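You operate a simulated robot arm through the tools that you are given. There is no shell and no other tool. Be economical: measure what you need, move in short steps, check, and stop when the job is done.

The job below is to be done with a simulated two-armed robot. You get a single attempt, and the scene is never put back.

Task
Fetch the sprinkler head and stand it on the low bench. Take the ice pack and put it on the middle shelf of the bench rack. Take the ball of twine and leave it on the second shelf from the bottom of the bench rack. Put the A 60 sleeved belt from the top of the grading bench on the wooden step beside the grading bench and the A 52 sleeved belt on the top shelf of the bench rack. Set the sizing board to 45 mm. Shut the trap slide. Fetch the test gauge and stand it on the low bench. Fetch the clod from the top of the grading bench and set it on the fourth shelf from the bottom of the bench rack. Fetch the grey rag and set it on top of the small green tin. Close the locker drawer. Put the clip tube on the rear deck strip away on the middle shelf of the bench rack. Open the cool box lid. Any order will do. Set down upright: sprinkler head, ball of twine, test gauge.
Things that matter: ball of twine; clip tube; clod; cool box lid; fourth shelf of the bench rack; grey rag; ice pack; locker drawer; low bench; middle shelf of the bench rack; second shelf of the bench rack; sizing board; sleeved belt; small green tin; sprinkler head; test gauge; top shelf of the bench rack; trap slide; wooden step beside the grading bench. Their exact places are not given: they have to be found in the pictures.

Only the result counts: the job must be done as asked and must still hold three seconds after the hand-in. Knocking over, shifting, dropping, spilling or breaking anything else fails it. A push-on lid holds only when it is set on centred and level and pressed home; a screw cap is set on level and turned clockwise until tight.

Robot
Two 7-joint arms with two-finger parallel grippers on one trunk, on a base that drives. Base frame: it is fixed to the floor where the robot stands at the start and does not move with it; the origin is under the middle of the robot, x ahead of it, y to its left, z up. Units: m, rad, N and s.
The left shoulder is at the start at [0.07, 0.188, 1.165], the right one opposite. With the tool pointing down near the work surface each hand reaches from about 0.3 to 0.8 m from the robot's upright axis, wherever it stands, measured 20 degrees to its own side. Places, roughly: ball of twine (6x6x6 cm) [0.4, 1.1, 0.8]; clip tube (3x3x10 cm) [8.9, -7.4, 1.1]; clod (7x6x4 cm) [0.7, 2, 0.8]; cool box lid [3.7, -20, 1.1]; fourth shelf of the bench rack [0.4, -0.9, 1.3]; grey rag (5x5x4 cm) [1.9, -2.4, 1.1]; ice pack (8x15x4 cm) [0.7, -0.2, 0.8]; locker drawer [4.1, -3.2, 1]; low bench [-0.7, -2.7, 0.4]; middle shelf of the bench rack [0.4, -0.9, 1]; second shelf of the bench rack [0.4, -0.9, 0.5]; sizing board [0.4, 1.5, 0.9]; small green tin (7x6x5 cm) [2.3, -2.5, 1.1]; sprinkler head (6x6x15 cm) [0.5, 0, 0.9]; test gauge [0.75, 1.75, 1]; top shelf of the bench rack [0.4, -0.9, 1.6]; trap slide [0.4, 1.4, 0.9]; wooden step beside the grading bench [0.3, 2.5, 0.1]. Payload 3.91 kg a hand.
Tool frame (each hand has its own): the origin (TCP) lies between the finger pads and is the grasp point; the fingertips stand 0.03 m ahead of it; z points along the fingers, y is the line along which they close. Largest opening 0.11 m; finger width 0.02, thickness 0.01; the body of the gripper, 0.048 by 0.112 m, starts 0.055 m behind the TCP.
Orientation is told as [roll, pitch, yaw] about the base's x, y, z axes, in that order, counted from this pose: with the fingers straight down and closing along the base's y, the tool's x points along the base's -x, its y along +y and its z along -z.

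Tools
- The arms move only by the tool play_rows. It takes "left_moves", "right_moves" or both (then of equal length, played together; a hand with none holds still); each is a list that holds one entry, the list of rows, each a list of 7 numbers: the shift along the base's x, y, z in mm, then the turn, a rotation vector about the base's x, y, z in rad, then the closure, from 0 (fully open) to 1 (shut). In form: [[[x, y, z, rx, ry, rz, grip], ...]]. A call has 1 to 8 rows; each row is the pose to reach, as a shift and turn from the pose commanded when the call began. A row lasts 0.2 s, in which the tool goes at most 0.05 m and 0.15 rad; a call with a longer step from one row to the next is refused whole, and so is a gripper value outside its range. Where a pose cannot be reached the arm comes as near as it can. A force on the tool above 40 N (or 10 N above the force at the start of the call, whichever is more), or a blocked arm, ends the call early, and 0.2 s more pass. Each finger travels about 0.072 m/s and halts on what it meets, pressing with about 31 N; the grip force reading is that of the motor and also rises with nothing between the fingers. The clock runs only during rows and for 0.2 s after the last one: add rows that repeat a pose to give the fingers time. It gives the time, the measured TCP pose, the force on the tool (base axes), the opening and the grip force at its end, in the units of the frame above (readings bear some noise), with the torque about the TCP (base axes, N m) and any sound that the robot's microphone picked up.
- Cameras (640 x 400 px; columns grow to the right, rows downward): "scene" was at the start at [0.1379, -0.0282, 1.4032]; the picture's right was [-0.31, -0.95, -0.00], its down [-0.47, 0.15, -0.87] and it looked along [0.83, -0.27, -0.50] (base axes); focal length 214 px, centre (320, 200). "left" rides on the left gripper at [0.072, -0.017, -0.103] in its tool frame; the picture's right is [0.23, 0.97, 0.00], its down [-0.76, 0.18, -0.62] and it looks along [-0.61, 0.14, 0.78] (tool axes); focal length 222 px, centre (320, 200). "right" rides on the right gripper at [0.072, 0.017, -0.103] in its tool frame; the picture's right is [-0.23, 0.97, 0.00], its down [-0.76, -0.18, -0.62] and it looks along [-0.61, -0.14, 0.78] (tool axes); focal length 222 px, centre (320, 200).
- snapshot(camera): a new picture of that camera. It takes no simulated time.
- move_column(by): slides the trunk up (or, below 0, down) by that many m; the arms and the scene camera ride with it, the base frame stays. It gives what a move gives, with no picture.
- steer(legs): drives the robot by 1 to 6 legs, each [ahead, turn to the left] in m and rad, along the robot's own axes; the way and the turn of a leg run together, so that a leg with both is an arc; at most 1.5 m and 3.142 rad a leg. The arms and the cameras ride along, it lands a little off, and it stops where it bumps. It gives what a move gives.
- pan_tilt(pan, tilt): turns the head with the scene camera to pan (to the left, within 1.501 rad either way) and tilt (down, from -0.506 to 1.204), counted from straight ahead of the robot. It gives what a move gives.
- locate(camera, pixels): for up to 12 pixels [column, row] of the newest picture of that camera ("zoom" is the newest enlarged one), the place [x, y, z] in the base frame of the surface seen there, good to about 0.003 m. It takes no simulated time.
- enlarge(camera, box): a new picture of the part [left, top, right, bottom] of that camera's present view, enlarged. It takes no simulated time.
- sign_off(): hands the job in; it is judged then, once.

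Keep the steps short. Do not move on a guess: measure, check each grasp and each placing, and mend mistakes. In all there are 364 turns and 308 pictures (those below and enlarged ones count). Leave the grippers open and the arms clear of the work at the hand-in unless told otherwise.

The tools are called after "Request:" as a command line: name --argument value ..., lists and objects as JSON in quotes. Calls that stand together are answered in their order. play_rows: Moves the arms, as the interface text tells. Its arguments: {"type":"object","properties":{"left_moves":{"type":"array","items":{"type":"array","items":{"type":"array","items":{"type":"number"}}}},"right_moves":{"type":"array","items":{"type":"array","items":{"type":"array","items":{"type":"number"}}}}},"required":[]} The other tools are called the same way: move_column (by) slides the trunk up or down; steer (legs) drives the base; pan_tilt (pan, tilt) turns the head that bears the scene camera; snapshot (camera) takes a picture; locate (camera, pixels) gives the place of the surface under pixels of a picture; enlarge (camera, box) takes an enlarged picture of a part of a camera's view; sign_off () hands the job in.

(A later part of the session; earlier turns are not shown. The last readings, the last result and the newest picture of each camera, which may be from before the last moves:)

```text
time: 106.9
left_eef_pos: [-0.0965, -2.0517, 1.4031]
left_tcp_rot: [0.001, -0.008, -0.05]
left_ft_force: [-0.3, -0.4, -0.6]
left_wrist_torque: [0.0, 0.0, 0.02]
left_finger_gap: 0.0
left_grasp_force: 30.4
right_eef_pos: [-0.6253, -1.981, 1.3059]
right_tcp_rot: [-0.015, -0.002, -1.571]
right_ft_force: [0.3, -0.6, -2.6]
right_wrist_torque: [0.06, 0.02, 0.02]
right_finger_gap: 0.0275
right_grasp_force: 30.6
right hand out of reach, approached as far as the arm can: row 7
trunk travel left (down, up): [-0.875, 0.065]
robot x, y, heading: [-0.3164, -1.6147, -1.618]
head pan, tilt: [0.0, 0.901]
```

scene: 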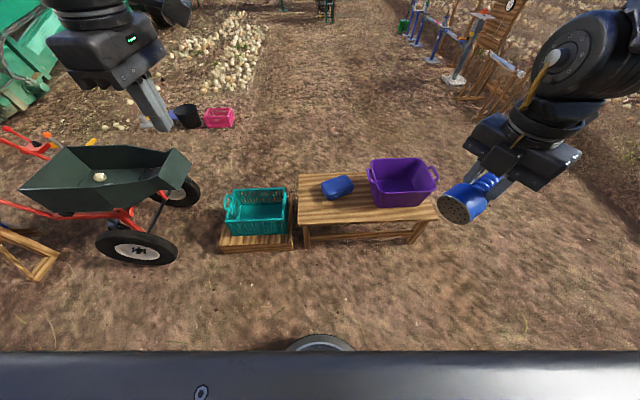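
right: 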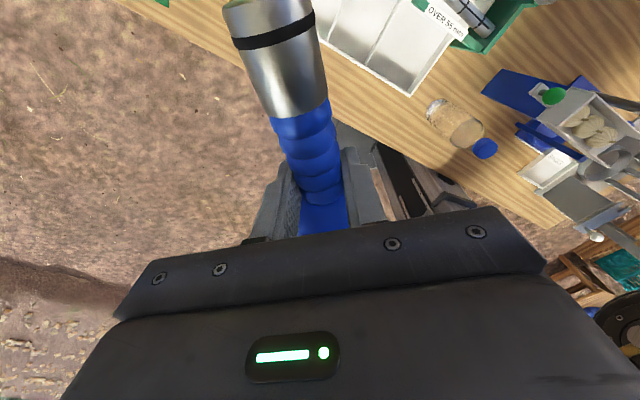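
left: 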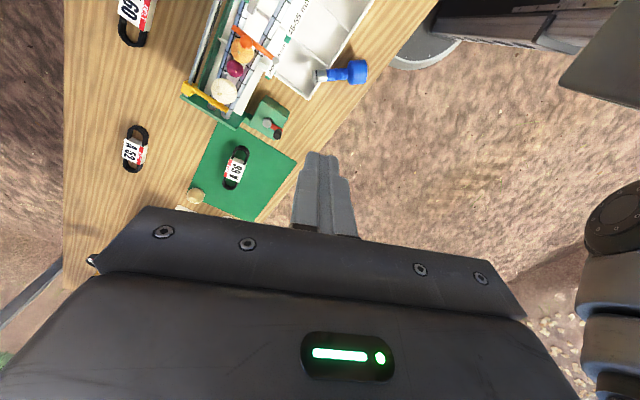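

Now tilt the hand so the fingers point ahead (-y) and the stem goes down.

Request:
play_rows --right_moves '[[[0, -15, 10, -0.14, 0, 0, 1], [0, -30, 20, -0.28, 0, 0, 1], [0, -45, 30, -0.42, 0, 0, 1], [0, -60, 40, -0.56, 0, 0, 1], [0, -75, 50, -0.7, 0, 0, 1], [0, -90, 60, -0.84, 0, 0, 1], [0, -105, 70, -0.98, 0, 0, 1], [0, -120, 80, -1.12, 0, 0, 1]]]'

Request:
play_rows --right_moves '[[[0, -15, 10, -0.14, 0, 0, 1], [0, -30, 20, -0.28, 0, 0, 1], [0, -45, 30, -0.435, 0, 0, 1]]]'

Request:
snapshot --camera "scene"

Request:
snapshot --camera "right"

```text
time: 108.7
left_eef_pos: [-0.0949, -2.0527, 1.4023]
left_tcp_rot: [0.002, -0.01, -0.049]
left_ft_force: [0.3, 0.0, 0.2]
left_wrist_torque: [0.02, 0.01, 0.0]
left_finger_gap: 0.0
left_grasp_force: 31.0
right_eef_pos: [-0.6422, -2.1017, 1.386]
right_tcp_rot: [-0.018, -1.124, -1.564]
right_ft_force: [-0.4, 0.5, -3.1]
right_wrist_torque: [0.05, -0.01, 0.01]
right_finger_gap: 0.0271
right_grasp_force: 31.3
right hand out of reach, approached as far as the arm can: row 1, 2, 3, 4, 5, 6, 7, 8
trunk travel left (down, up): [-0.875, 0.065]
robot x, y, heading: [-0.3147, -1.6132, -1.622]
head pan, tilt: [0.0, 0.901]
```

```text
refused: row 3 steps farther than a row can; nothing moved
```

```text
258 pictures are left
```

scene: 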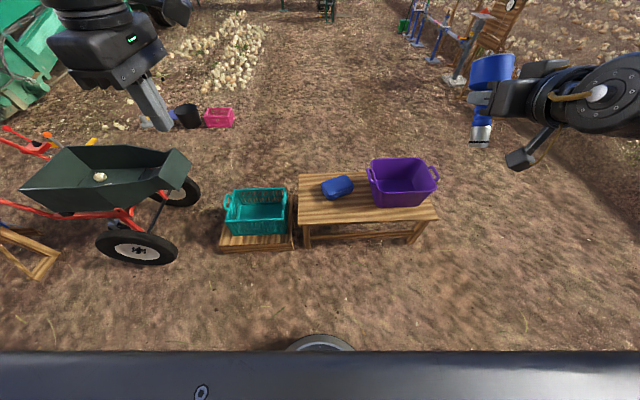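

```text
257 pictures are left
```

right: 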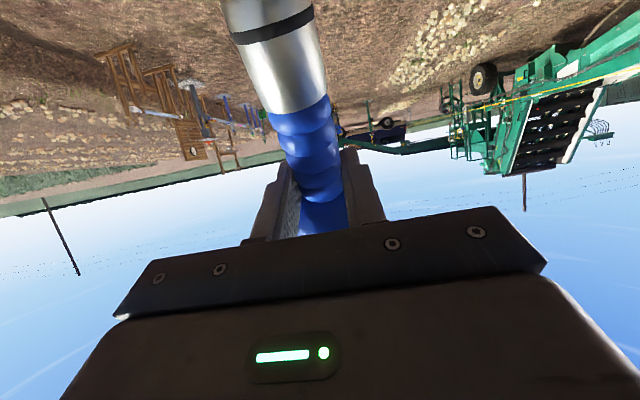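

The tilt works (1.12 rad so far). I measure the sprinkler's actual axis with locate.

Request:
enlarge --camera "scene" --box '[440, 40, 540, 160]'

```text
3.33 times, centred on (490, 100) of scene
```

zoom: 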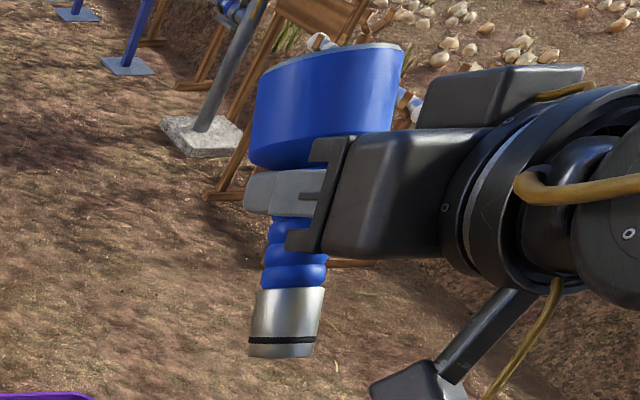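

Request:
locate --camera "zoom" --pixels '[[335, 80], [305, 130], [292, 235], [294, 272], [290, 305], [284, 345], [275, 180], [375, 170], [420, 385]]'

```text
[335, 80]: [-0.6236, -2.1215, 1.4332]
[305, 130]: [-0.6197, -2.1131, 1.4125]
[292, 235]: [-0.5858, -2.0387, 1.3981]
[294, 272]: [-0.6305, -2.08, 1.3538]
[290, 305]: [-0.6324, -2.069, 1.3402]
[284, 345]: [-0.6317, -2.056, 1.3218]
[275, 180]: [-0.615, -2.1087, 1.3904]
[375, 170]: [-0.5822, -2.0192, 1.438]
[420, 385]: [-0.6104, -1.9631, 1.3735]
```

The stem is still 0.6 rad off vertical, so the total tilt must be about 1.72. I tilt further and bring the left hand closer.

Request:
play_rows --right_moves '[[[0, -10, 5, -0.12, 0, 0, 1], [0, -20, 10, -0.24, 0, 0, 1], [0, -30, 15, -0.36, 0, 0, 1], [0, -40, 20, -0.48, 0, 0, 1], [0, -40, 20, -0.6, 0, 0, 1], [0, -40, 20, -0.6, 0, 0, 1]]]' --left_moves '[[[0, 20, 0, 0, 0, 0, 0.5], [0, 40, 0, 0, 0, 0, 0], [0, 60, 0, 0, 0, 0, 0], [0, 80, 0, 0, 0, 0, 0], [0, 100, 0, 0, 0, 0, 0], [0, 100, 0, 0, 0, 0, 0]]]'

Request:
enlarge --camera "scene" --box '[440, 20, 560, 160]'

```text
time: 110.1
left_eef_pos: [-0.09, -1.9502, 1.4007]
left_tcp_rot: [0.0, -0.006, -0.051]
left_ft_force: [0.2, 0.5, -0.2]
left_wrist_torque: [-0.01, 0.05, -0.03]
left_finger_gap: 0.1102
left_grasp_force: 0.2
right_eef_pos: [-0.6364, -2.1386, 1.408]
right_tcp_rot: [-3.035, -1.537, 1.446]
right_ft_force: [0.9, 0.2, -2.3]
right_wrist_torque: [0.05, 0.02, -0.04]
right_finger_gap: 0.0272
right_grasp_force: 31.2
right hand out of reach, approached as far as the arm can: row 1, 2, 5, 6
trunk travel left (down, up): [-0.875, 0.065]
robot x, y, heading: [-0.3145, -1.6133, -1.619]
head pan, tilt: [0.0, 0.901]
```

```text
2.86 times, centred on (500, 90) of scene
```

zoom: 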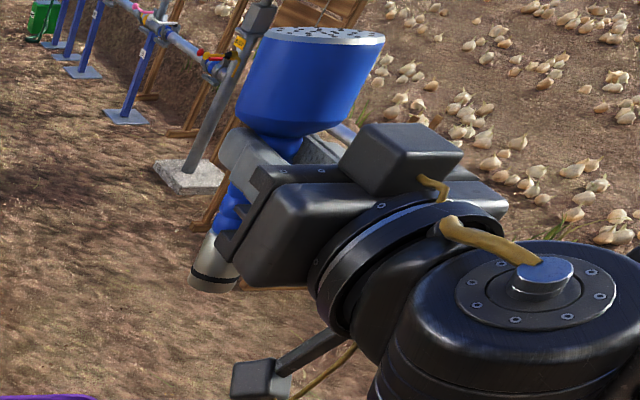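

Request:
locate --camera "zoom" --pixels '[[270, 40], [375, 40], [325, 35], [255, 110], [305, 70], [295, 110], [232, 205], [215, 250], [210, 275], [192, 285], [232, 290]]'

```text
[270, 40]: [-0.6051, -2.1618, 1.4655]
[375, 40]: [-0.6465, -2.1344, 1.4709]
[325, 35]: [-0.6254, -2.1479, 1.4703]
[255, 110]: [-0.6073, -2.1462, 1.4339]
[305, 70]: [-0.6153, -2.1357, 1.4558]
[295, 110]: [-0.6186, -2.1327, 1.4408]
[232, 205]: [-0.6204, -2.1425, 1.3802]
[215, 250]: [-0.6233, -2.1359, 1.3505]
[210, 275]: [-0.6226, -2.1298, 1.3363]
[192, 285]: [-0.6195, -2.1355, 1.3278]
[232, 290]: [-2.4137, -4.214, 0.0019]
```

Another ~0.2 rad is needed. I try with the hand lower relative to the shoulder.

Request:
play_rows --right_moves '[[[0, -15, -30, 0, 0, 0, 1], [0, -30, -60, 0, 0, 0, 1], [0, -40, -90, -0.04, 0, 0, 1], [0, -50, -120, -0.08, 0, 0, 1], [0, -50, -150, -0.12, 0, 0, 1], [0, -50, -170, -0.16, 0, 0, 1], [0, -50, -170, -0.2, 0, 0, 1]]]'

Request:
enlarge --camera "scene" --box '[400, 40, 560, 200]'

```text
time: 111.7
left_eef_pos: [-0.094, -1.9543, 1.4002]
left_tcp_rot: [0.003, -0.008, -0.05]
left_ft_force: [0.0, -0.9, -0.6]
left_wrist_torque: [0.03, 0.01, 0.01]
left_finger_gap: 0.11
left_grasp_force: 0.0
right_eef_pos: [-0.6999, -2.2374, 1.3281]
right_tcp_rot: [-3.139, -1.36, 1.565]
right_ft_force: [0.4, -1.4, -3.1]
right_wrist_torque: [0.03, 0.0, 0.0]
right_finger_gap: 0.0271
right_grasp_force: 30.4
right hand out of reach, approached as far as the arm can: row 1, 2, 3, 4, 5, 6, 7
trunk travel left (down, up): [-0.875, 0.065]
robot x, y, heading: [-0.3222, -1.6174, -1.623]
head pan, tilt: [0.0, 0.901]
```

```text
2.50 times, centred on (480, 120) of scene
```

zoom: 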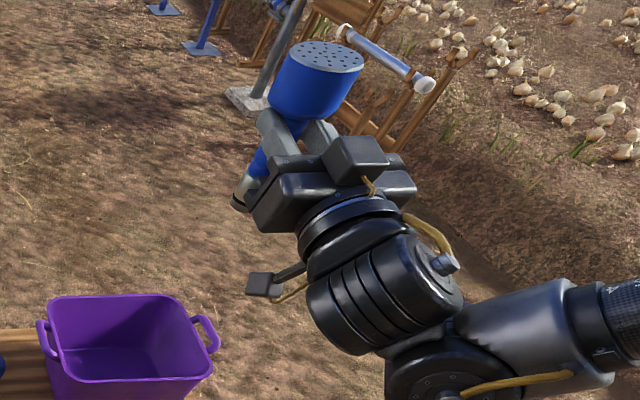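

Now the tilt is 1.78 with no sideways lean. I measure the axis again.

Request:
locate --camera "zoom" --pixels '[[285, 50], [360, 65], [320, 45], [315, 70], [300, 75], [295, 105], [262, 160], [255, 170], [246, 188], [243, 200], [238, 205]]'

```text
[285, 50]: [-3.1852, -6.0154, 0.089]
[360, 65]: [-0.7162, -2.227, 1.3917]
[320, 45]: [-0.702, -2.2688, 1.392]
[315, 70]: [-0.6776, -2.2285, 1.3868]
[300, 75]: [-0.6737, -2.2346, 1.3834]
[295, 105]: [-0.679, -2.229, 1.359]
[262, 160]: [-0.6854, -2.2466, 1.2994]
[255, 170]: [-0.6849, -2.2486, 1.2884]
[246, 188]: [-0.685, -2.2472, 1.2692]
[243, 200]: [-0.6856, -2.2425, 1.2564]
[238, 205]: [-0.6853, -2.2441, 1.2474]
```

The sprinkler is vertical within measurement; stem bottom is 0.083 below the TCP. I shift the base so the hand comes over the bench's free front strip at about (-0.60,-2.533).

Request:
steer --legs '[[0, 0.36], [0.31, 0], [0, -0.36]]'

Request:
snapshot --camera "scene"

```text
time: 116.0
left_eef_pos: [0.0072, -2.248, 1.4019]
left_tcp_rot: [0.002, -0.007, -0.042]
left_ft_force: [0.7, 0.7, -0.2]
left_wrist_torque: [0.01, 0.05, 0.01]
left_finger_gap: 0.1103
left_grasp_force: 0.1
right_eef_pos: [-0.5962, -2.5366, 1.329]
right_tcp_rot: [3.142, -1.359, 1.573]
right_ft_force: [-0.2, 0.2, -2.3]
right_wrist_torque: [0.02, -0.02, 0.03]
right_finger_gap: 0.0272
right_grasp_force: 31.3
trunk travel left (down, up): [-0.875, 0.065]
robot x, y, heading: [-0.2178, -1.9154, -1.614]
head pan, tilt: [0.0, 0.901]
```

```text
253 pictures are left
```

scene: 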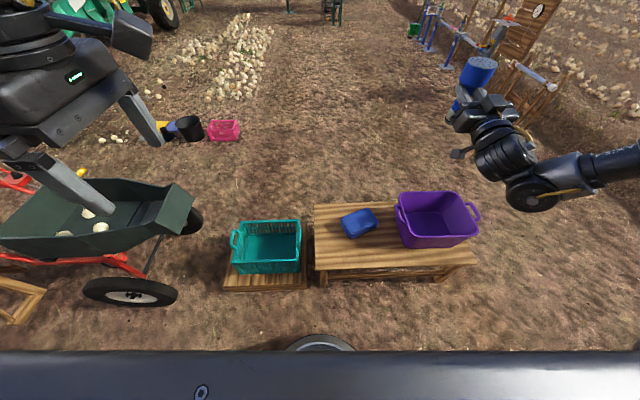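

Request:
move_column --by -0.75

Request:
snapshot --camera "scene"

Request:
snapshot --camera "right"

```text
refused: -0.75 is not a number from -0.4 to 0.4
```

```text
252 pictures are left
```

scene: 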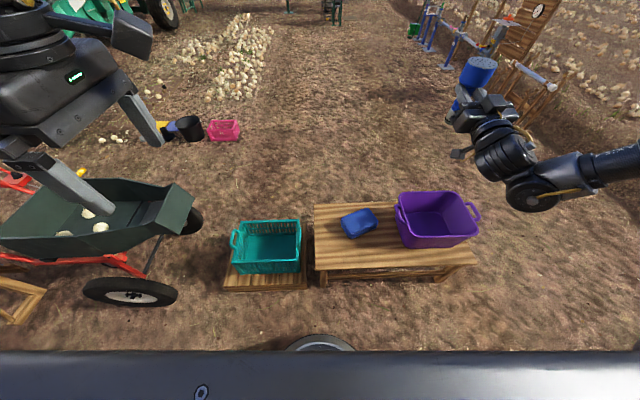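

```text
251 pictures are left
```

right: 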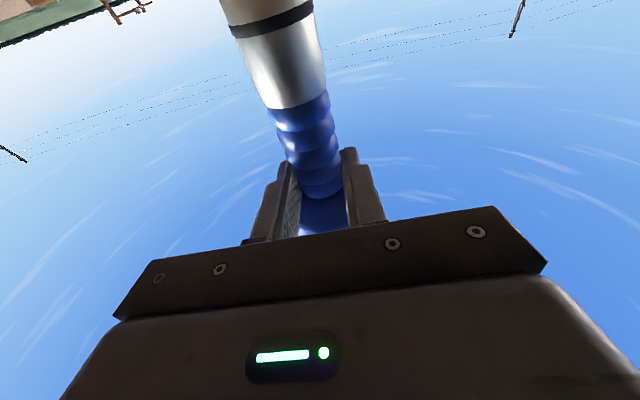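

Column steps are limited to 0.4; I do two.

Request:
move_column --by -0.4

Request:
move_column --by -0.34

Request:
snapshot --camera "scene"

```text
time: 119.8
left_eef_pos: [0.0062, -2.2475, 1.0015]
left_tcp_rot: [0.003, -0.008, -0.041]
left_ft_force: [0.4, -0.3, 0.7]
left_wrist_torque: [-0.02, 0.02, 0.0]
left_finger_gap: 0.1101
left_grasp_force: 0.0
right_eef_pos: [-0.5985, -2.5356, 0.9277]
right_tcp_rot: [3.135, -1.359, 1.581]
right_ft_force: [0.6, 0.2, -3.0]
right_wrist_torque: [0.03, 0.03, -0.02]
right_finger_gap: 0.0272
right_grasp_force: 30.6
trunk travel left (down, up): [-0.475, 0.465]
robot x, y, heading: [-0.2203, -1.9112, -1.614]
head pan, tilt: [0.0, 0.901]
```

```text
time: 123.2
left_eef_pos: [0.0056, -2.2471, 0.6616]
left_tcp_rot: [0.001, -0.009, -0.041]
left_ft_force: [-0.3, -1.4, -0.1]
left_wrist_torque: [0.03, -0.01, -0.04]
left_finger_gap: 0.1099
left_grasp_force: 0.0
right_eef_pos: [-0.5976, -2.537, 0.5884]
right_tcp_rot: [3.135, -1.357, 1.58]
right_ft_force: [0.1, -0.4, -2.6]
right_wrist_torque: [0.03, -0.03, 0.03]
right_finger_gap: 0.0275
right_grasp_force: 30.7
trunk travel left (down, up): [-0.135, 0.805]
robot x, y, heading: [-0.2194, -1.9125, -1.608]
head pan, tilt: [0.0, 0.901]
```

```text
250 pictures are left
```

scene: 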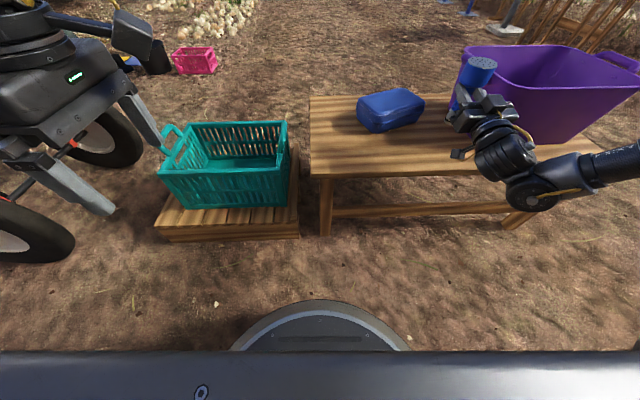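

Request:
enlarge --camera "scene" --box '[420, 40, 560, 220]'

Request:
snapshot --camera "right"

```text
2.22 times, centred on (490, 130) of scene
```

zoom: 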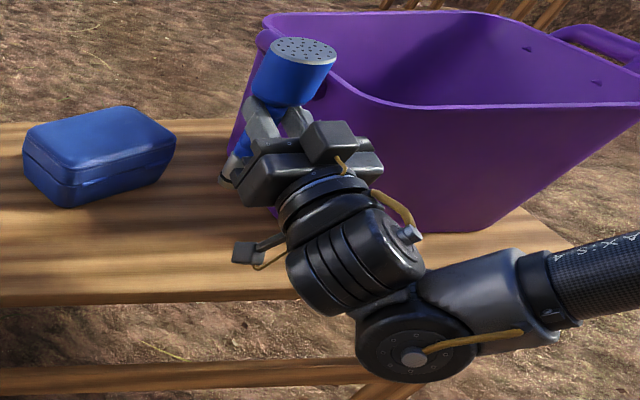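

```text
248 pictures are left
```

right: 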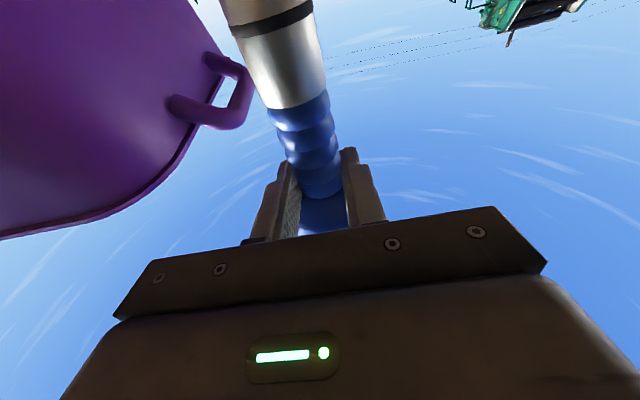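

Request:
locate --camera "zoom" --pixels '[[150, 292], [50, 300], [345, 95], [420, 104], [600, 104], [262, 40], [243, 253], [450, 225], [225, 178], [330, 140], [385, 190]]'

```text
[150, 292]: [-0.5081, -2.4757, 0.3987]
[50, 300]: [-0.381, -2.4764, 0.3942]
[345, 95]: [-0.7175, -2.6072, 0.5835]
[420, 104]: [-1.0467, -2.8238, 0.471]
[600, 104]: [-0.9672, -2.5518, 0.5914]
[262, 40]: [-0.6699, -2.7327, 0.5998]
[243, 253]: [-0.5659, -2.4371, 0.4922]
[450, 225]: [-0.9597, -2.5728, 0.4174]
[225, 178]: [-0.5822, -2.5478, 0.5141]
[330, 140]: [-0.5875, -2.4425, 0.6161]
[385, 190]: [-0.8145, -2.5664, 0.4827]
```

Clearances fine; bench edge at y=-2.476. I shift 12 mm toward me so the camera stays in front of the edge, then lower the trunk.

Request:
play_rows --right_moves '[[[0, 12, 0, 0, 0, 0, 1], [0, 12, 0, 0, 0, 0, 1]]]'

Request:
move_column --by -0.09

Request:
enlarge --camera "scene" --box '[420, 40, 560, 220]'

```text
time: 123.8
left_eef_pos: [0.0062, -2.2491, 0.6623]
left_tcp_rot: [0.002, -0.007, -0.042]
left_ft_force: [-0.5, 0.7, 0.0]
left_wrist_torque: [-0.05, 0.01, 0.03]
left_finger_gap: 0.1098
left_grasp_force: 0.0
right_eef_pos: [-0.598, -2.5249, 0.5901]
right_tcp_rot: [3.137, -1.364, 1.582]
right_ft_force: [0.3, -0.1, -2.9]
right_wrist_torque: [0.02, -0.01, 0.01]
right_finger_gap: 0.0274
right_grasp_force: 31.1
right hand out of reach, approached as far as the arm can: row 1
trunk travel left (down, up): [-0.135, 0.805]
robot x, y, heading: [-0.2166, -1.9132, -1.605]
head pan, tilt: [0.0, 0.901]
```

```text
time: 125.0
left_eef_pos: [0.0063, -2.2477, 0.5719]
left_tcp_rot: [0.002, -0.009, -0.042]
left_ft_force: [0.9, 0.3, 0.0]
left_wrist_torque: [0.02, 0.0, 0.02]
left_finger_gap: 0.1099
left_grasp_force: 0.0
right_eef_pos: [-0.5993, -2.5254, 0.501]
right_tcp_rot: [3.14, -1.363, 1.579]
right_ft_force: [-1.0, -0.1, -2.9]
right_wrist_torque: [0.06, -0.03, 0.02]
right_finger_gap: 0.0274
right_grasp_force: 31.7
trunk travel left (down, up): [-0.045, 0.895]
robot x, y, heading: [-0.2194, -1.9149, -1.606]
head pan, tilt: [0.0, 0.901]
```

```text
2.22 times, centred on (490, 130) of scene
```

zoom: 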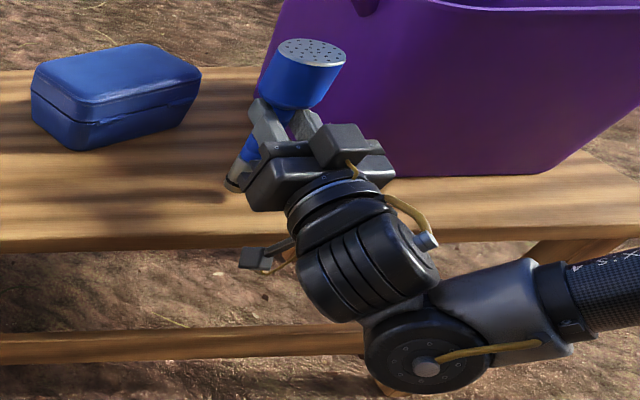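

Request:
play_rows --right_moves '[[[0, 0, -4, 0, 0, 0, 1], [0, 0, -8, 0, 0, 0, 1], [0, 0, -11, 0, 0, 0, 1], [0, 0, -14, 0, 0, 0, 1]]]'

Request:
enlarge --camera "scene" --box '[440, 40, 540, 130]'

Request:
locate --camera "zoom" --pixels '[[215, 280], [205, 300], [195, 325], [230, 250], [270, 160], [300, 180]]'

```text
time: 126.0
left_eef_pos: [0.0064, -2.2482, 0.5707]
left_tcp_rot: [0.001, -0.01, -0.041]
left_ft_force: [0.3, -0.5, -0.7]
left_wrist_torque: [-0.02, 0.02, 0.03]
left_finger_gap: 0.1101
left_grasp_force: 0.0
right_eef_pos: [-0.6036, -2.5271, 0.4934]
right_tcp_rot: [3.139, -1.367, 1.581]
right_ft_force: [-0.4, 0.6, -1.6]
right_wrist_torque: [0.01, -0.02, -0.01]
right_finger_gap: 0.0275
right_grasp_force: 31.2
right hand out of reach, approached as far as the arm can: row 2, 3, 4
trunk travel left (down, up): [-0.045, 0.895]
robot x, y, heading: [-0.2178, -1.913, -1.613]
head pan, tilt: [0.0, 0.901]
```

```text
4.44 times, centred on (490, 85) of scene
```

zoom: 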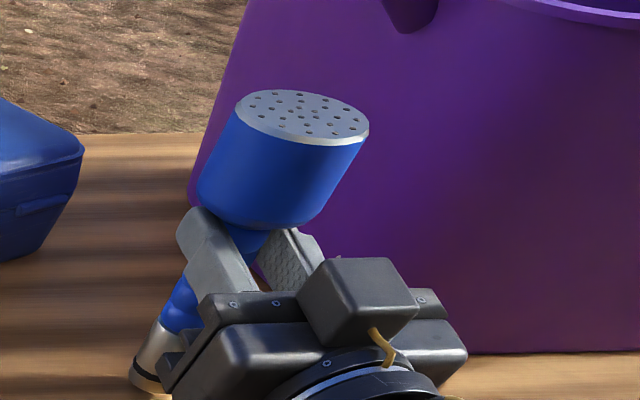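

```text
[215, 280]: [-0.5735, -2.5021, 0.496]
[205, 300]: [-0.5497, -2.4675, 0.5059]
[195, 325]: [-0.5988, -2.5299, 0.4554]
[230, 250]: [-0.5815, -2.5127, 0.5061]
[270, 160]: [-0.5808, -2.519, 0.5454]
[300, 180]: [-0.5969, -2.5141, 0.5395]
```

Request:
move_column --by -0.006

Request:
enlarge --camera "scene" --box '[440, 60, 520, 150]'

Request:
locate --camera "zoom" --pixels '[[170, 220], [160, 240], [150, 262], [148, 275], [140, 285], [120, 275], [225, 55], [290, 40], [240, 25], [280, 60], [230, 90]]'

```text
time: 126.6
left_eef_pos: [0.0056, -2.2486, 0.5664]
left_tcp_rot: [0.002, -0.008, -0.041]
left_ft_force: [-0.6, -0.1, 1.0]
left_wrist_torque: [0.0, 0.01, 0.03]
left_finger_gap: 0.1099
left_grasp_force: 0.0
right_eef_pos: [-0.6044, -2.5285, 0.488]
right_tcp_rot: [3.139, -1.366, 1.58]
right_ft_force: [-0.4, 0.0, -1.8]
right_wrist_torque: [0.0, 0.02, -0.03]
right_finger_gap: 0.0275
right_grasp_force: 31.1
trunk travel left (down, up): [-0.039, 0.901]
robot x, y, heading: [-0.2176, -1.9152, -1.609]
head pan, tilt: [0.0, 0.901]
```

```text
4.44 times, centred on (480, 105) of scene
```

zoom: 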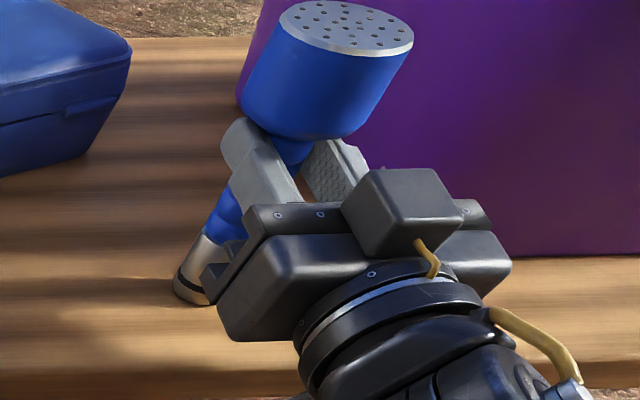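

```text
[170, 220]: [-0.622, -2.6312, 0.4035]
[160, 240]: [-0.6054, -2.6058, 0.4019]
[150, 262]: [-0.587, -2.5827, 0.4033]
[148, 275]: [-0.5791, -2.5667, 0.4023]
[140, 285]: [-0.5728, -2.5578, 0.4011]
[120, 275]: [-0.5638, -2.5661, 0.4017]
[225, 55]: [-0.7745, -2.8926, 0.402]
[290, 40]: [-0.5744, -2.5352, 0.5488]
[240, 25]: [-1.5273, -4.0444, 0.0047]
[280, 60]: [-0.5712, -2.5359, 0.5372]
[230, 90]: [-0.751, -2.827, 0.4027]
```

Request:
locate --camera "zoom" --pixels '[[290, 18], [400, 42], [345, 8], [345, 45], [345, 28], [340, 90], [320, 120], [228, 212], [200, 255], [195, 285], [215, 235]]'

Request:
play_rows --right_moves '[[[0, 0, 0, 0, 0, 0, 1]]]'

```text
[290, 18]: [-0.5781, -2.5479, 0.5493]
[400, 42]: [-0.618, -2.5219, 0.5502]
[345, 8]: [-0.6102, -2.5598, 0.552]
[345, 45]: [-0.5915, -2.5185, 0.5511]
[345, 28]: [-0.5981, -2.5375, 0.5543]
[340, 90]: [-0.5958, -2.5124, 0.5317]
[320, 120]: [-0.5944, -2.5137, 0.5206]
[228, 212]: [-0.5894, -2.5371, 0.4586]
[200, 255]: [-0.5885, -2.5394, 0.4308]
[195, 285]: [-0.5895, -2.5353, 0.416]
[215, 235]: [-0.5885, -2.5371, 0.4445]
```

```text
time: 127.0
left_eef_pos: [0.0059, -2.2479, 0.5646]
left_tcp_rot: [0.002, -0.008, -0.04]
left_ft_force: [-0.2, 0.7, -0.4]
left_wrist_torque: [0.0, 0.02, 0.01]
left_finger_gap: 0.1101
left_grasp_force: 0.0
right_eef_pos: [-0.6044, -2.5289, 0.4876]
right_tcp_rot: [3.14, -1.367, 1.58]
right_ft_force: [0.4, -0.1, -2.3]
right_wrist_torque: [0.06, 0.0, 0.01]
right_finger_gap: 0.0272
right_grasp_force: 30.7
trunk travel left (down, up): [-0.039, 0.901]
robot x, y, heading: [-0.2178, -1.9131, -1.613]
head pan, tilt: [0.0, 0.901]
```

Request:
move_column --by -0.004

Request:
move_column --by -0.003

```text
time: 127.5
left_eef_pos: [0.0062, -2.248, 0.5621]
left_tcp_rot: [0.002, -0.007, -0.043]
left_ft_force: [0.7, 0.6, 0.7]
left_wrist_torque: [0.01, 0.0, 0.0]
left_finger_gap: 0.1099
left_grasp_force: 0.0
right_eef_pos: [-0.6046, -2.527, 0.4876]
right_tcp_rot: [3.136, -1.362, 1.582]
right_ft_force: [-1.4, -1.4, 8.4]
right_wrist_torque: [-0.03, 0.18, 0.0]
right_finger_gap: 0.0273
right_grasp_force: 30.6
trunk travel left (down, up): [-0.035, 0.905]
robot x, y, heading: [-0.2185, -1.9138, -1.612]
head pan, tilt: [0.0, 0.901]
```

```text
time: 128.0
left_eef_pos: [0.0066, -2.2478, 0.5584]
left_tcp_rot: [-0.001, -0.007, -0.042]
left_ft_force: [0.7, 0.2, 1.1]
left_wrist_torque: [0.02, 0.05, 0.0]
left_finger_gap: 0.11
left_grasp_force: 0.1
right_eef_pos: [-0.604, -2.5272, 0.4864]
right_tcp_rot: [3.139, -1.357, 1.581]
right_ft_force: [-3.6, -3.7, 23.4]
right_wrist_torque: [-0.36, 0.27, 0.01]
right_finger_gap: 0.0277
right_grasp_force: 31.3
trunk travel left (down, up): [-0.032, 0.908]
robot x, y, heading: [-0.2184, -1.9172, -1.611]
head pan, tilt: [0.0, 0.901]
```

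Contact is made. I ease the press a little and open the fingers.

Request:
move_column --by 0.003

Request:
play_rows --right_moves '[[[0, 0, 0, 0, 0, 0, 0.7], [0, 0, 0, 0, 0, 0, 0.6], [0, 0, 0, 0, 0, 0, 0.4], [0, 0, 0, 0, 0, 0, 0.4]]]'

Request:
enlarge --camera "scene" --box '[420, 40, 540, 160]'

```text
time: 128.5
left_eef_pos: [0.0075, -2.2469, 0.5626]
left_tcp_rot: [0.0, -0.009, -0.04]
left_ft_force: [0.3, 0.0, -0.1]
left_wrist_torque: [-0.01, 0.02, 0.01]
left_finger_gap: 0.1102
left_grasp_force: 0.0
right_eef_pos: [-0.604, -2.5272, 0.4858]
right_tcp_rot: [-3.139, -1.365, 1.574]
right_ft_force: [-2.1, -5.5, 16.4]
right_wrist_torque: [-0.49, 0.14, 0.01]
right_finger_gap: 0.0273
right_grasp_force: 31.4
trunk travel left (down, up): [-0.035, 0.905]
robot x, y, heading: [-0.2172, -1.915, -1.612]
head pan, tilt: [0.0, 0.901]
```

```text
time: 129.5
left_eef_pos: [0.0061, -2.2476, 0.5625]
left_tcp_rot: [0.001, -0.008, -0.042]
left_ft_force: [-0.2, -0.8, -0.4]
left_wrist_torque: [0.01, 0.05, 0.0]
left_finger_gap: 0.11
left_grasp_force: 0.0
right_eef_pos: [-0.6046, -2.5277, 0.4843]
right_tcp_rot: [3.141, -1.367, 1.577]
right_ft_force: [0.0, -0.4, 0.3]
right_wrist_torque: [0.0, 0.04, 0.03]
right_finger_gap: 0.0657
right_grasp_force: 0.0
trunk travel left (down, up): [-0.035, 0.905]
robot x, y, heading: [-0.2198, -1.9129, -1.612]
head pan, tilt: [0.0, 0.901]
```

```text
3.33 times, centred on (480, 100) of scene
```

zoom: 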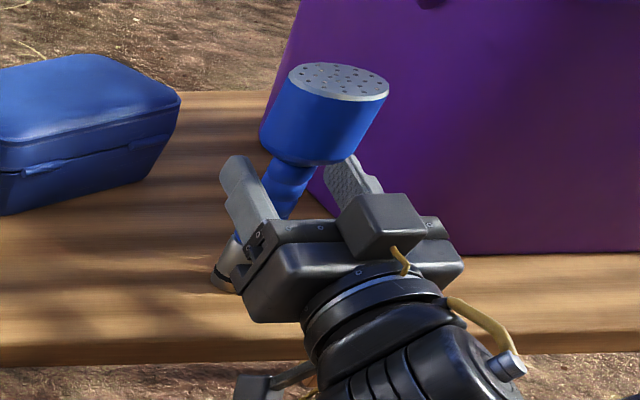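

It stands free. I withdraw the hand straight back.

Request:
play_rows --right_moves '[[[0, 10, 0, 0, 0, 0, 0.3], [0, 25, 0, 0, 0, 0, 0.2], [0, 45, 0, 0, 0, 0, 0.2], [0, 65, 0, 0, 0, 0, 0.2], [0, 85, 0, 0, 0, 0, 0.2]]]'

Request:
enlarge --camera "scene" --box '[420, 40, 560, 180]'

```text
time: 130.7
left_eef_pos: [0.0054, -2.2487, 0.5619]
left_tcp_rot: [0.002, -0.009, -0.041]
left_ft_force: [-0.3, -0.6, 0.4]
left_wrist_torque: [0.0, -0.01, -0.03]
left_finger_gap: 0.11
left_grasp_force: 0.1
right_eef_pos: [-0.622, -2.4483, 0.4979]
right_tcp_rot: [-3.138, -1.368, 1.576]
right_ft_force: [0.3, -0.2, -0.1]
right_wrist_torque: [-0.04, 0.01, 0.04]
right_finger_gap: 0.088
right_grasp_force: 0.0
right hand out of reach, approached as far as the arm can: row 2, 3, 4, 5
trunk travel left (down, up): [-0.035, 0.905]
robot x, y, heading: [-0.2198, -1.9133, -1.612]
head pan, tilt: [0.0, 0.901]
```

```text
2.86 times, centred on (490, 110) of scene
```

zoom: 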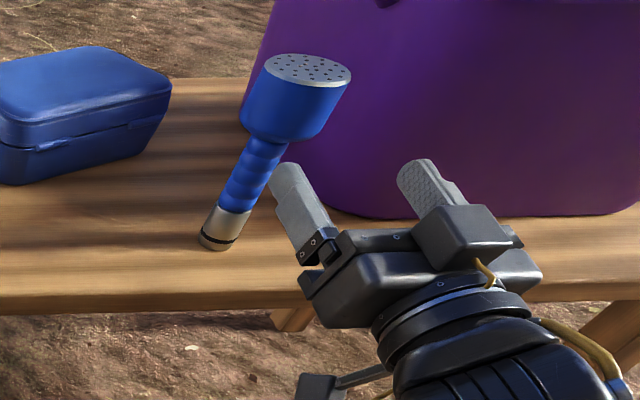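

The sprinkler stands upright. I back away, raise the trunk, and look along +x for a route to the far side of the bench.

Request:
steer --legs '[[-0.35, 0]]'

Request:
move_column --by 0.4

Request:
move_column --by 0.3

Request:
pan_tilt --pan 1.3 --tilt 0.5

Request:
snapshot --camera "scene"

```text
time: 133.0
left_eef_pos: [0.0197, -1.8967, 0.562]
left_tcp_rot: [0.003, -0.009, -0.039]
left_ft_force: [0.5, 0.1, -1.0]
left_wrist_torque: [-0.01, -0.01, 0.03]
left_finger_gap: 0.1102
left_grasp_force: 0.0
right_eef_pos: [-0.6079, -2.0979, 0.4994]
right_tcp_rot: [-3.14, -1.368, 1.583]
right_ft_force: [0.7, -0.6, 0.5]
right_wrist_torque: [-0.04, -0.02, 0.0]
right_finger_gap: 0.088
right_grasp_force: 0.1
trunk travel left (down, up): [-0.035, 0.905]
robot x, y, heading: [-0.2029, -1.5619, -1.606]
head pan, tilt: [0.0, 0.901]
```

```text
time: 136.8
left_eef_pos: [0.0191, -1.8961, 0.9616]
left_tcp_rot: [0.003, -0.01, -0.037]
left_ft_force: [0.3, 0.7, 0.2]
left_wrist_torque: [0.0, 0.02, 0.0]
left_finger_gap: 0.11
left_grasp_force: 0.0
right_eef_pos: [-0.6079, -2.0987, 0.8999]
right_tcp_rot: [-3.141, -1.368, 1.581]
right_ft_force: [0.4, -1.6, -0.9]
right_wrist_torque: [0.0, 0.03, 0.02]
right_finger_gap: 0.0881
right_grasp_force: 0.0
trunk travel left (down, up): [-0.435, 0.505]
robot x, y, heading: [-0.205, -1.5643, -1.605]
head pan, tilt: [0.0, 0.901]
```

```text
time: 139.8
left_eef_pos: [0.0198, -1.896, 1.2627]
left_tcp_rot: [0.003, -0.009, -0.037]
left_ft_force: [0.2, -0.7, 0.8]
left_wrist_torque: [0.02, 0.0, -0.01]
left_finger_gap: 0.1099
left_grasp_force: 0.1
right_eef_pos: [-0.6074, -2.0984, 1.1987]
right_tcp_rot: [-3.139, -1.369, 1.582]
right_ft_force: [-0.6, -0.6, 0.6]
right_wrist_torque: [0.03, 0.01, 0.02]
right_finger_gap: 0.088
right_grasp_force: 0.1
trunk travel left (down, up): [-0.735, 0.205]
robot x, y, heading: [-0.2051, -1.5618, -1.608]
head pan, tilt: [0.0, 0.901]
```

```text
time: 141.3
left_eef_pos: [0.0196, -1.8971, 1.2615]
left_tcp_rot: [0.001, -0.009, -0.037]
left_ft_force: [-0.2, -0.1, 0.7]
left_wrist_torque: [0.0, -0.01, 0.04]
left_finger_gap: 0.11
left_grasp_force: 0.0
right_eef_pos: [-0.6084, -2.0979, 1.1988]
right_tcp_rot: [-3.139, -1.368, 1.582]
right_ft_force: [0.7, 0.3, 0.3]
right_wrist_torque: [-0.02, -0.02, 0.04]
right_finger_gap: 0.0882
right_grasp_force: 0.1
trunk travel left (down, up): [-0.735, 0.205]
robot x, y, heading: [-0.2063, -1.5641, -1.607]
head pan, tilt: [1.3, 0.499]
```

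```text
242 pictures are left
```

scene: 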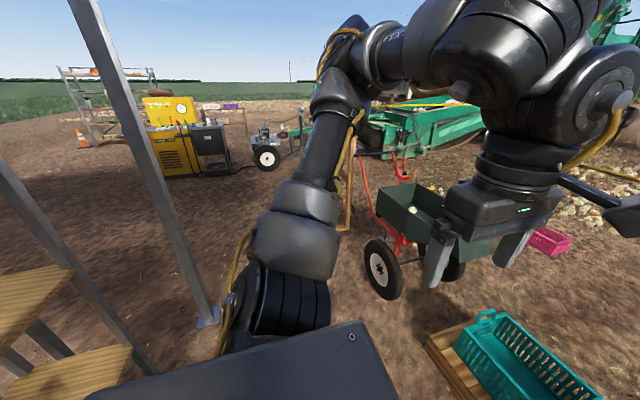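

Request:
locate --camera "scene" --pixels '[[207, 318], [385, 275], [350, 220], [405, 160], [345, 235], [265, 157], [170, 165], [90, 370], [20, 300], [5, 365], [420, 215], [300, 350]]'

```text
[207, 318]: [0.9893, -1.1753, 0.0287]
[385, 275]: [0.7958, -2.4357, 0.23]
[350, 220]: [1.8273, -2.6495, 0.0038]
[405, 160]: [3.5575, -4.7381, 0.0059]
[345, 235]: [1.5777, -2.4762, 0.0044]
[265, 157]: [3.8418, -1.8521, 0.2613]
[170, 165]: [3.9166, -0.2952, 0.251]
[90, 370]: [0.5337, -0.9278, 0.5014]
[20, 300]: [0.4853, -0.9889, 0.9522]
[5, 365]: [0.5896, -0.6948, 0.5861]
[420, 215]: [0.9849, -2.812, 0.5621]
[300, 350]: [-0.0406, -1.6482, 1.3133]
```

Route found: between the canopy post (0.99,-1.18) and the wheelbarrow (0.8,-2.4). I drive around to the far side of the bench.

Request:
steer --legs '[[0, 1.47], [1.5, 0], [0.35, 0], [0, 1.7]]'

Request:
pan_tilt --pan 0.4 --tilt 0.5

Request:
snapshot --camera "scene"

```text
time: 149.4
left_eef_pos: [0.9923, -1.4362, 1.2513]
left_tcp_rot: [-0.009, 0.014, 1.419]
left_ft_force: [-1.9, -3.5, 2.4]
left_wrist_torque: [0.31, -0.16, -0.02]
left_finger_gap: 0.1101
left_grasp_force: 0.0
right_eef_pos: [1.1513, -2.0658, 1.2279]
right_tcp_rot: [-2.632, -1.334, 2.622]
right_ft_force: [-1.0, 0.2, 5.5]
right_wrist_torque: [-0.05, 0.41, -0.05]
right_finger_gap: 0.0879
right_grasp_force: 0.0
trunk travel left (down, up): [-0.735, 0.205]
robot x, y, heading: [0.648, -1.6654, -0.128]
head pan, tilt: [1.3, 0.499]
stopped in leg 2: the robot was blocked; the commanded pose is now the measured one
```

```text
time: 150.6
left_eef_pos: [0.9889, -1.444, 1.2559]
left_tcp_rot: [-0.01, -0.006, 1.432]
left_ft_force: [1.4, -0.4, 1.0]
left_wrist_torque: [0.04, 0.01, 0.0]
left_finger_gap: 0.1102
left_grasp_force: 0.1
right_eef_pos: [1.1393, -2.085, 1.2152]
right_tcp_rot: [-2.926, -1.366, 2.883]
right_ft_force: [0.4, -1.3, 0.3]
right_wrist_torque: [0.02, 0.01, 0.06]
right_finger_gap: 0.088
right_grasp_force: 0.0
trunk travel left (down, up): [-0.735, 0.205]
robot x, y, heading: [0.6481, -1.6651, -0.129]
head pan, tilt: [0.4, 0.499]
```

```text
241 pictures are left
```

scene: 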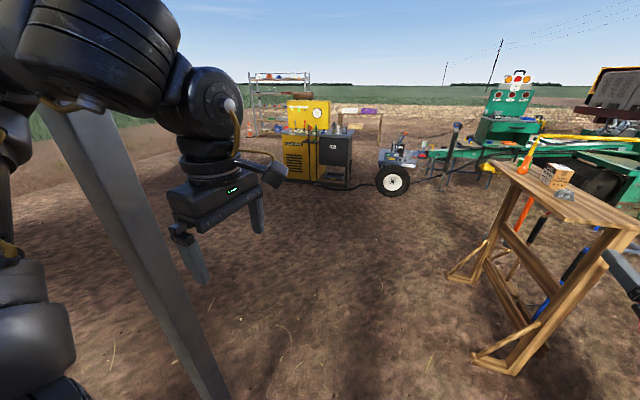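

Blocked near the post / sawhorse. I measure what is close.

Request:
locate --camera "scene" --pixels '[[520, 185], [600, 225], [560, 170], [635, 275], [500, 360], [465, 270], [100, 130], [200, 390], [215, 110], [140, 45], [30, 320]]'

Request:
pan_tilt --pan -0.7 --tilt 0.6

Request:
snapshot --camera "scene"

Request:
pan_tilt --pan 1.2 --tilt 0.5

Request:
snapshot --camera "scene"

```text
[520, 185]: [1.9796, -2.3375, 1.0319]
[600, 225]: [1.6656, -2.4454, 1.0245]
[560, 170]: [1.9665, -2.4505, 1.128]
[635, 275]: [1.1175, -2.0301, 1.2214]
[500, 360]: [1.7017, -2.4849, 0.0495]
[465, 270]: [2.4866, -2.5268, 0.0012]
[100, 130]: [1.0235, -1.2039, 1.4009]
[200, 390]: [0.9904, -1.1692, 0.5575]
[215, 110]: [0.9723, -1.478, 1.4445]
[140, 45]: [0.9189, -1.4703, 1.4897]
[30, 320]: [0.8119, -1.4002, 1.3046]
```

```text
time: 152.0
left_eef_pos: [0.9889, -1.4418, 1.2566]
left_tcp_rot: [-0.014, -0.003, 1.433]
left_ft_force: [1.2, 0.5, -1.6]
left_wrist_torque: [-0.03, 0.14, 0.02]
left_finger_gap: 0.1099
left_grasp_force: 0.0
right_eef_pos: [1.1404, -2.0836, 1.2185]
right_tcp_rot: [-2.914, -1.364, 2.871]
right_ft_force: [0.8, -1.9, -1.4]
right_wrist_torque: [-0.06, -0.08, 0.13]
right_finger_gap: 0.0883
right_grasp_force: 0.1
trunk travel left (down, up): [-0.735, 0.205]
robot x, y, heading: [0.6488, -1.6629, -0.122]
head pan, tilt: [-0.7, 0.6]
```

```text
240 pictures are left
```

scene: 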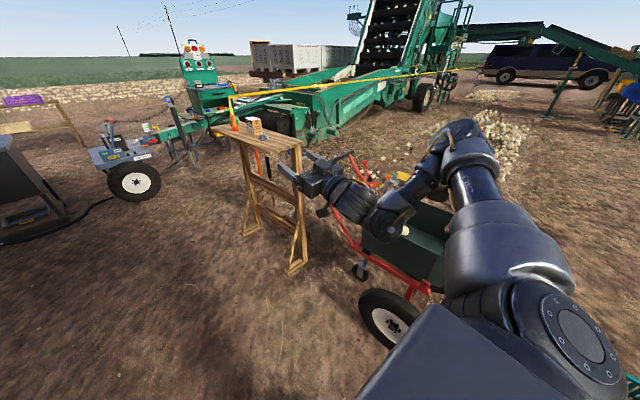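

```text
time: 153.8
left_eef_pos: [0.9882, -1.4411, 1.2562]
left_tcp_rot: [-0.01, -0.002, 1.43]
left_ft_force: [0.0, -0.5, -2.1]
left_wrist_torque: [-0.01, 0.09, -0.06]
left_finger_gap: 0.1099
left_grasp_force: 0.0
right_eef_pos: [1.1396, -2.0814, 1.2163]
right_tcp_rot: [-2.909, -1.368, 2.871]
right_ft_force: [-1.2, -1.5, 0.0]
right_wrist_torque: [-0.03, -0.04, 0.06]
right_finger_gap: 0.0883
right_grasp_force: 0.1
trunk travel left (down, up): [-0.735, 0.205]
robot x, y, heading: [0.6507, -1.6644, -0.124]
head pan, tilt: [1.201, 0.499]
```

```text
239 pictures are left
```

scene: 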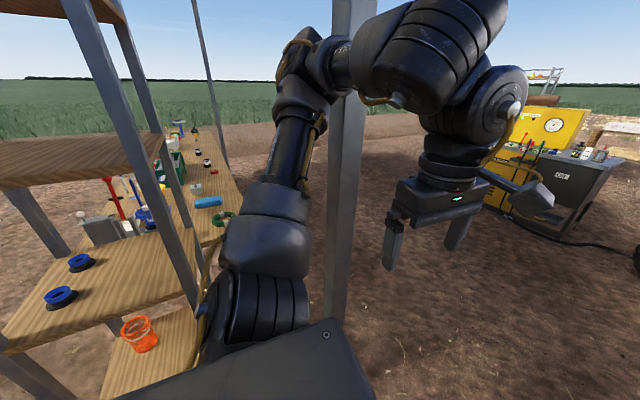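

The left elbow touches the canopy post. I back off and pass further from it (y about -1.85).

Request:
steer --legs '[[-0.35, 0], [0, -0.45], [0.45, 0], [0, 0.55], [0.6, 0]]'

Request:
pan_tilt --pan -0.6 --tilt 0.5

Request:
snapshot --camera "scene"

```text
time: 164.2
left_eef_pos: [1.6061, -1.6125, 1.2532]
left_tcp_rot: [-0.004, -0.001, 1.539]
left_ft_force: [-0.2, 0.6, -0.3]
left_wrist_torque: [0.03, 0.03, 0.02]
left_finger_gap: 0.1099
left_grasp_force: 0.1
right_eef_pos: [1.8242, -2.2305, 1.2093]
right_tcp_rot: [-2.892, -1.371, 2.957]
right_ft_force: [0.6, -0.5, -1.2]
right_wrist_torque: [0.03, -0.01, 0.0]
right_finger_gap: 0.0881
right_grasp_force: 0.0
trunk travel left (down, up): [-0.735, 0.205]
robot x, y, heading: [1.2804, -1.8717, -0.021]
head pan, tilt: [1.201, 0.499]
```

```text
time: 166.1
left_eef_pos: [1.6061, -1.613, 1.2516]
left_tcp_rot: [0.0, -0.002, 1.539]
left_ft_force: [-0.5, 0.0, -0.1]
left_wrist_torque: [-0.01, 0.0, -0.01]
left_finger_gap: 0.1101
left_grasp_force: 0.1
right_eef_pos: [1.8255, -2.229, 1.2091]
right_tcp_rot: [-2.888, -1.374, 2.954]
right_ft_force: [-0.6, 0.2, 0.4]
right_wrist_torque: [-0.02, 0.01, 0.0]
right_finger_gap: 0.088
right_grasp_force: 0.0
trunk travel left (down, up): [-0.735, 0.205]
robot x, y, heading: [1.2821, -1.8719, -0.02]
head pan, tilt: [-0.6, 0.499]
```

```text
238 pictures are left
```

scene: 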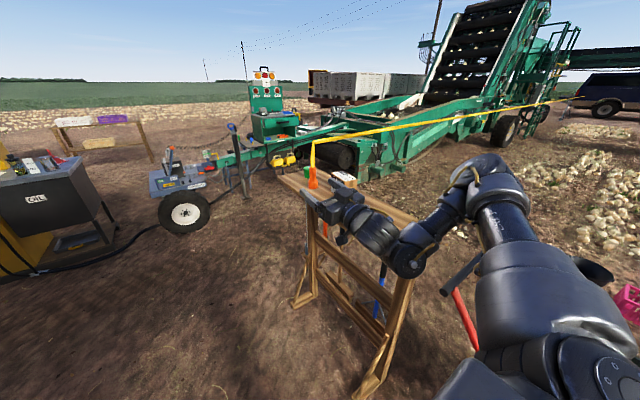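

The right hand is close to the cone on that stand. I raise and pull it back while turning it to point down again.

Request:
play_rows --right_moves '[[[-20, 15, 30, 0, 0, 0, 0], [-50, 30, 60, 0, 0, 0, 0], [-80, 40, 80, 0, 0.1, 0, 0], [-100, 40, 80, 0, 0.24, 0, 0], [-120, 40, 80, 0, 0.38, 0, 0], [-140, 40, 80, 0, 0.52, 0, 0], [-160, 40, 80, 0, 0.66, 0, 0], [-180, 40, 80, 0, 0.8, 0, 0]]]'

Request:
play_rows --right_moves '[[[-10, 0, 0, 0, 0.14, 0, 0], [-20, 0, 0, 0, 0.28, 0, 0], [-30, 0, 0, 0, 0.42, 0, 0], [-40, 0, 0, 0, 0.56, 0, 0], [-40, 0, 0, 0, 0.7, 0, 0], [-40, 0, 0, 0, 0.84, 0, 0], [-40, 0, 0, 0, 0.97, 0, 0]]]'

Request:
enlarge --camera "scene" --box '[230, 120, 450, 280]'

```text
time: 167.8
left_eef_pos: [1.6071, -1.6101, 1.251]
left_tcp_rot: [-0.003, -0.002, 1.539]
left_ft_force: [-1.3, 1.5, 1.7]
left_wrist_torque: [-0.18, -0.08, 0.01]
left_finger_gap: 0.1102
left_grasp_force: 0.0
right_eef_pos: [1.6743, -2.2004, 1.325]
right_tcp_rot: [0.011, -0.961, 0.066]
right_ft_force: [-0.3, 0.0, 0.3]
right_wrist_torque: [-0.02, -0.01, -0.04]
right_finger_gap: 0.11
right_grasp_force: 0.0
right hand out of reach, approached as far as the arm can: row 1, 2, 3, 4, 5, 6, 7, 8
trunk travel left (down, up): [-0.735, 0.205]
robot x, y, heading: [1.2824, -1.8695, -0.015]
head pan, tilt: [-0.6, 0.499]
```

```text
time: 169.4
left_eef_pos: [1.609, -1.6132, 1.2521]
left_tcp_rot: [0.0, -0.001, 1.537]
left_ft_force: [0.2, -0.6, 0.5]
left_wrist_torque: [0.02, 0.03, 0.01]
left_finger_gap: 0.11
left_grasp_force: 0.1
right_eef_pos: [1.6367, -2.2061, 1.3231]
right_tcp_rot: [0.068, 0.006, 0.036]
right_ft_force: [0.7, 0.0, -0.2]
right_wrist_torque: [-0.01, 0.01, 0.0]
right_finger_gap: 0.11
right_grasp_force: 0.2
trunk travel left (down, up): [-0.735, 0.205]
robot x, y, heading: [1.2789, -1.87, -0.016]
head pan, tilt: [-0.6, 0.499]
```

```text
2.50 times, centred on (340, 200) of scene
```

zoom: 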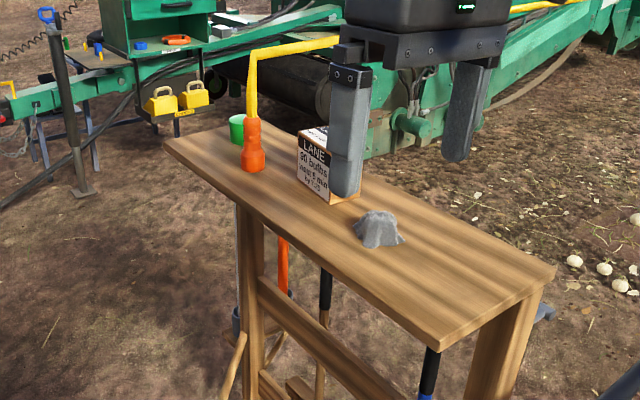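

I see the grey rag at (380,230) and the green tin at (237,128) in the zoom. I measure both.

Request:
locate --camera "zoom" --pixels '[[378, 218], [380, 240], [360, 235], [400, 238], [237, 122], [235, 140], [252, 150], [255, 60], [400, 27], [315, 165], [420, 300], [180, 145]]'

```text
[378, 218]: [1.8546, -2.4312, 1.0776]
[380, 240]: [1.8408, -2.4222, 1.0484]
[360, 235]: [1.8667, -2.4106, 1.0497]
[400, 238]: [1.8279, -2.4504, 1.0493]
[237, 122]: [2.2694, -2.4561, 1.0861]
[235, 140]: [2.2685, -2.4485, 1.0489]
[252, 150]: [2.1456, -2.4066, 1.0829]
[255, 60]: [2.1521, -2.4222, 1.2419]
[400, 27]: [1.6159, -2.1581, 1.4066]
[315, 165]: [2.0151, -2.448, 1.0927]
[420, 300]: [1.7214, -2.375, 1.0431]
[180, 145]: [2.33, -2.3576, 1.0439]
```

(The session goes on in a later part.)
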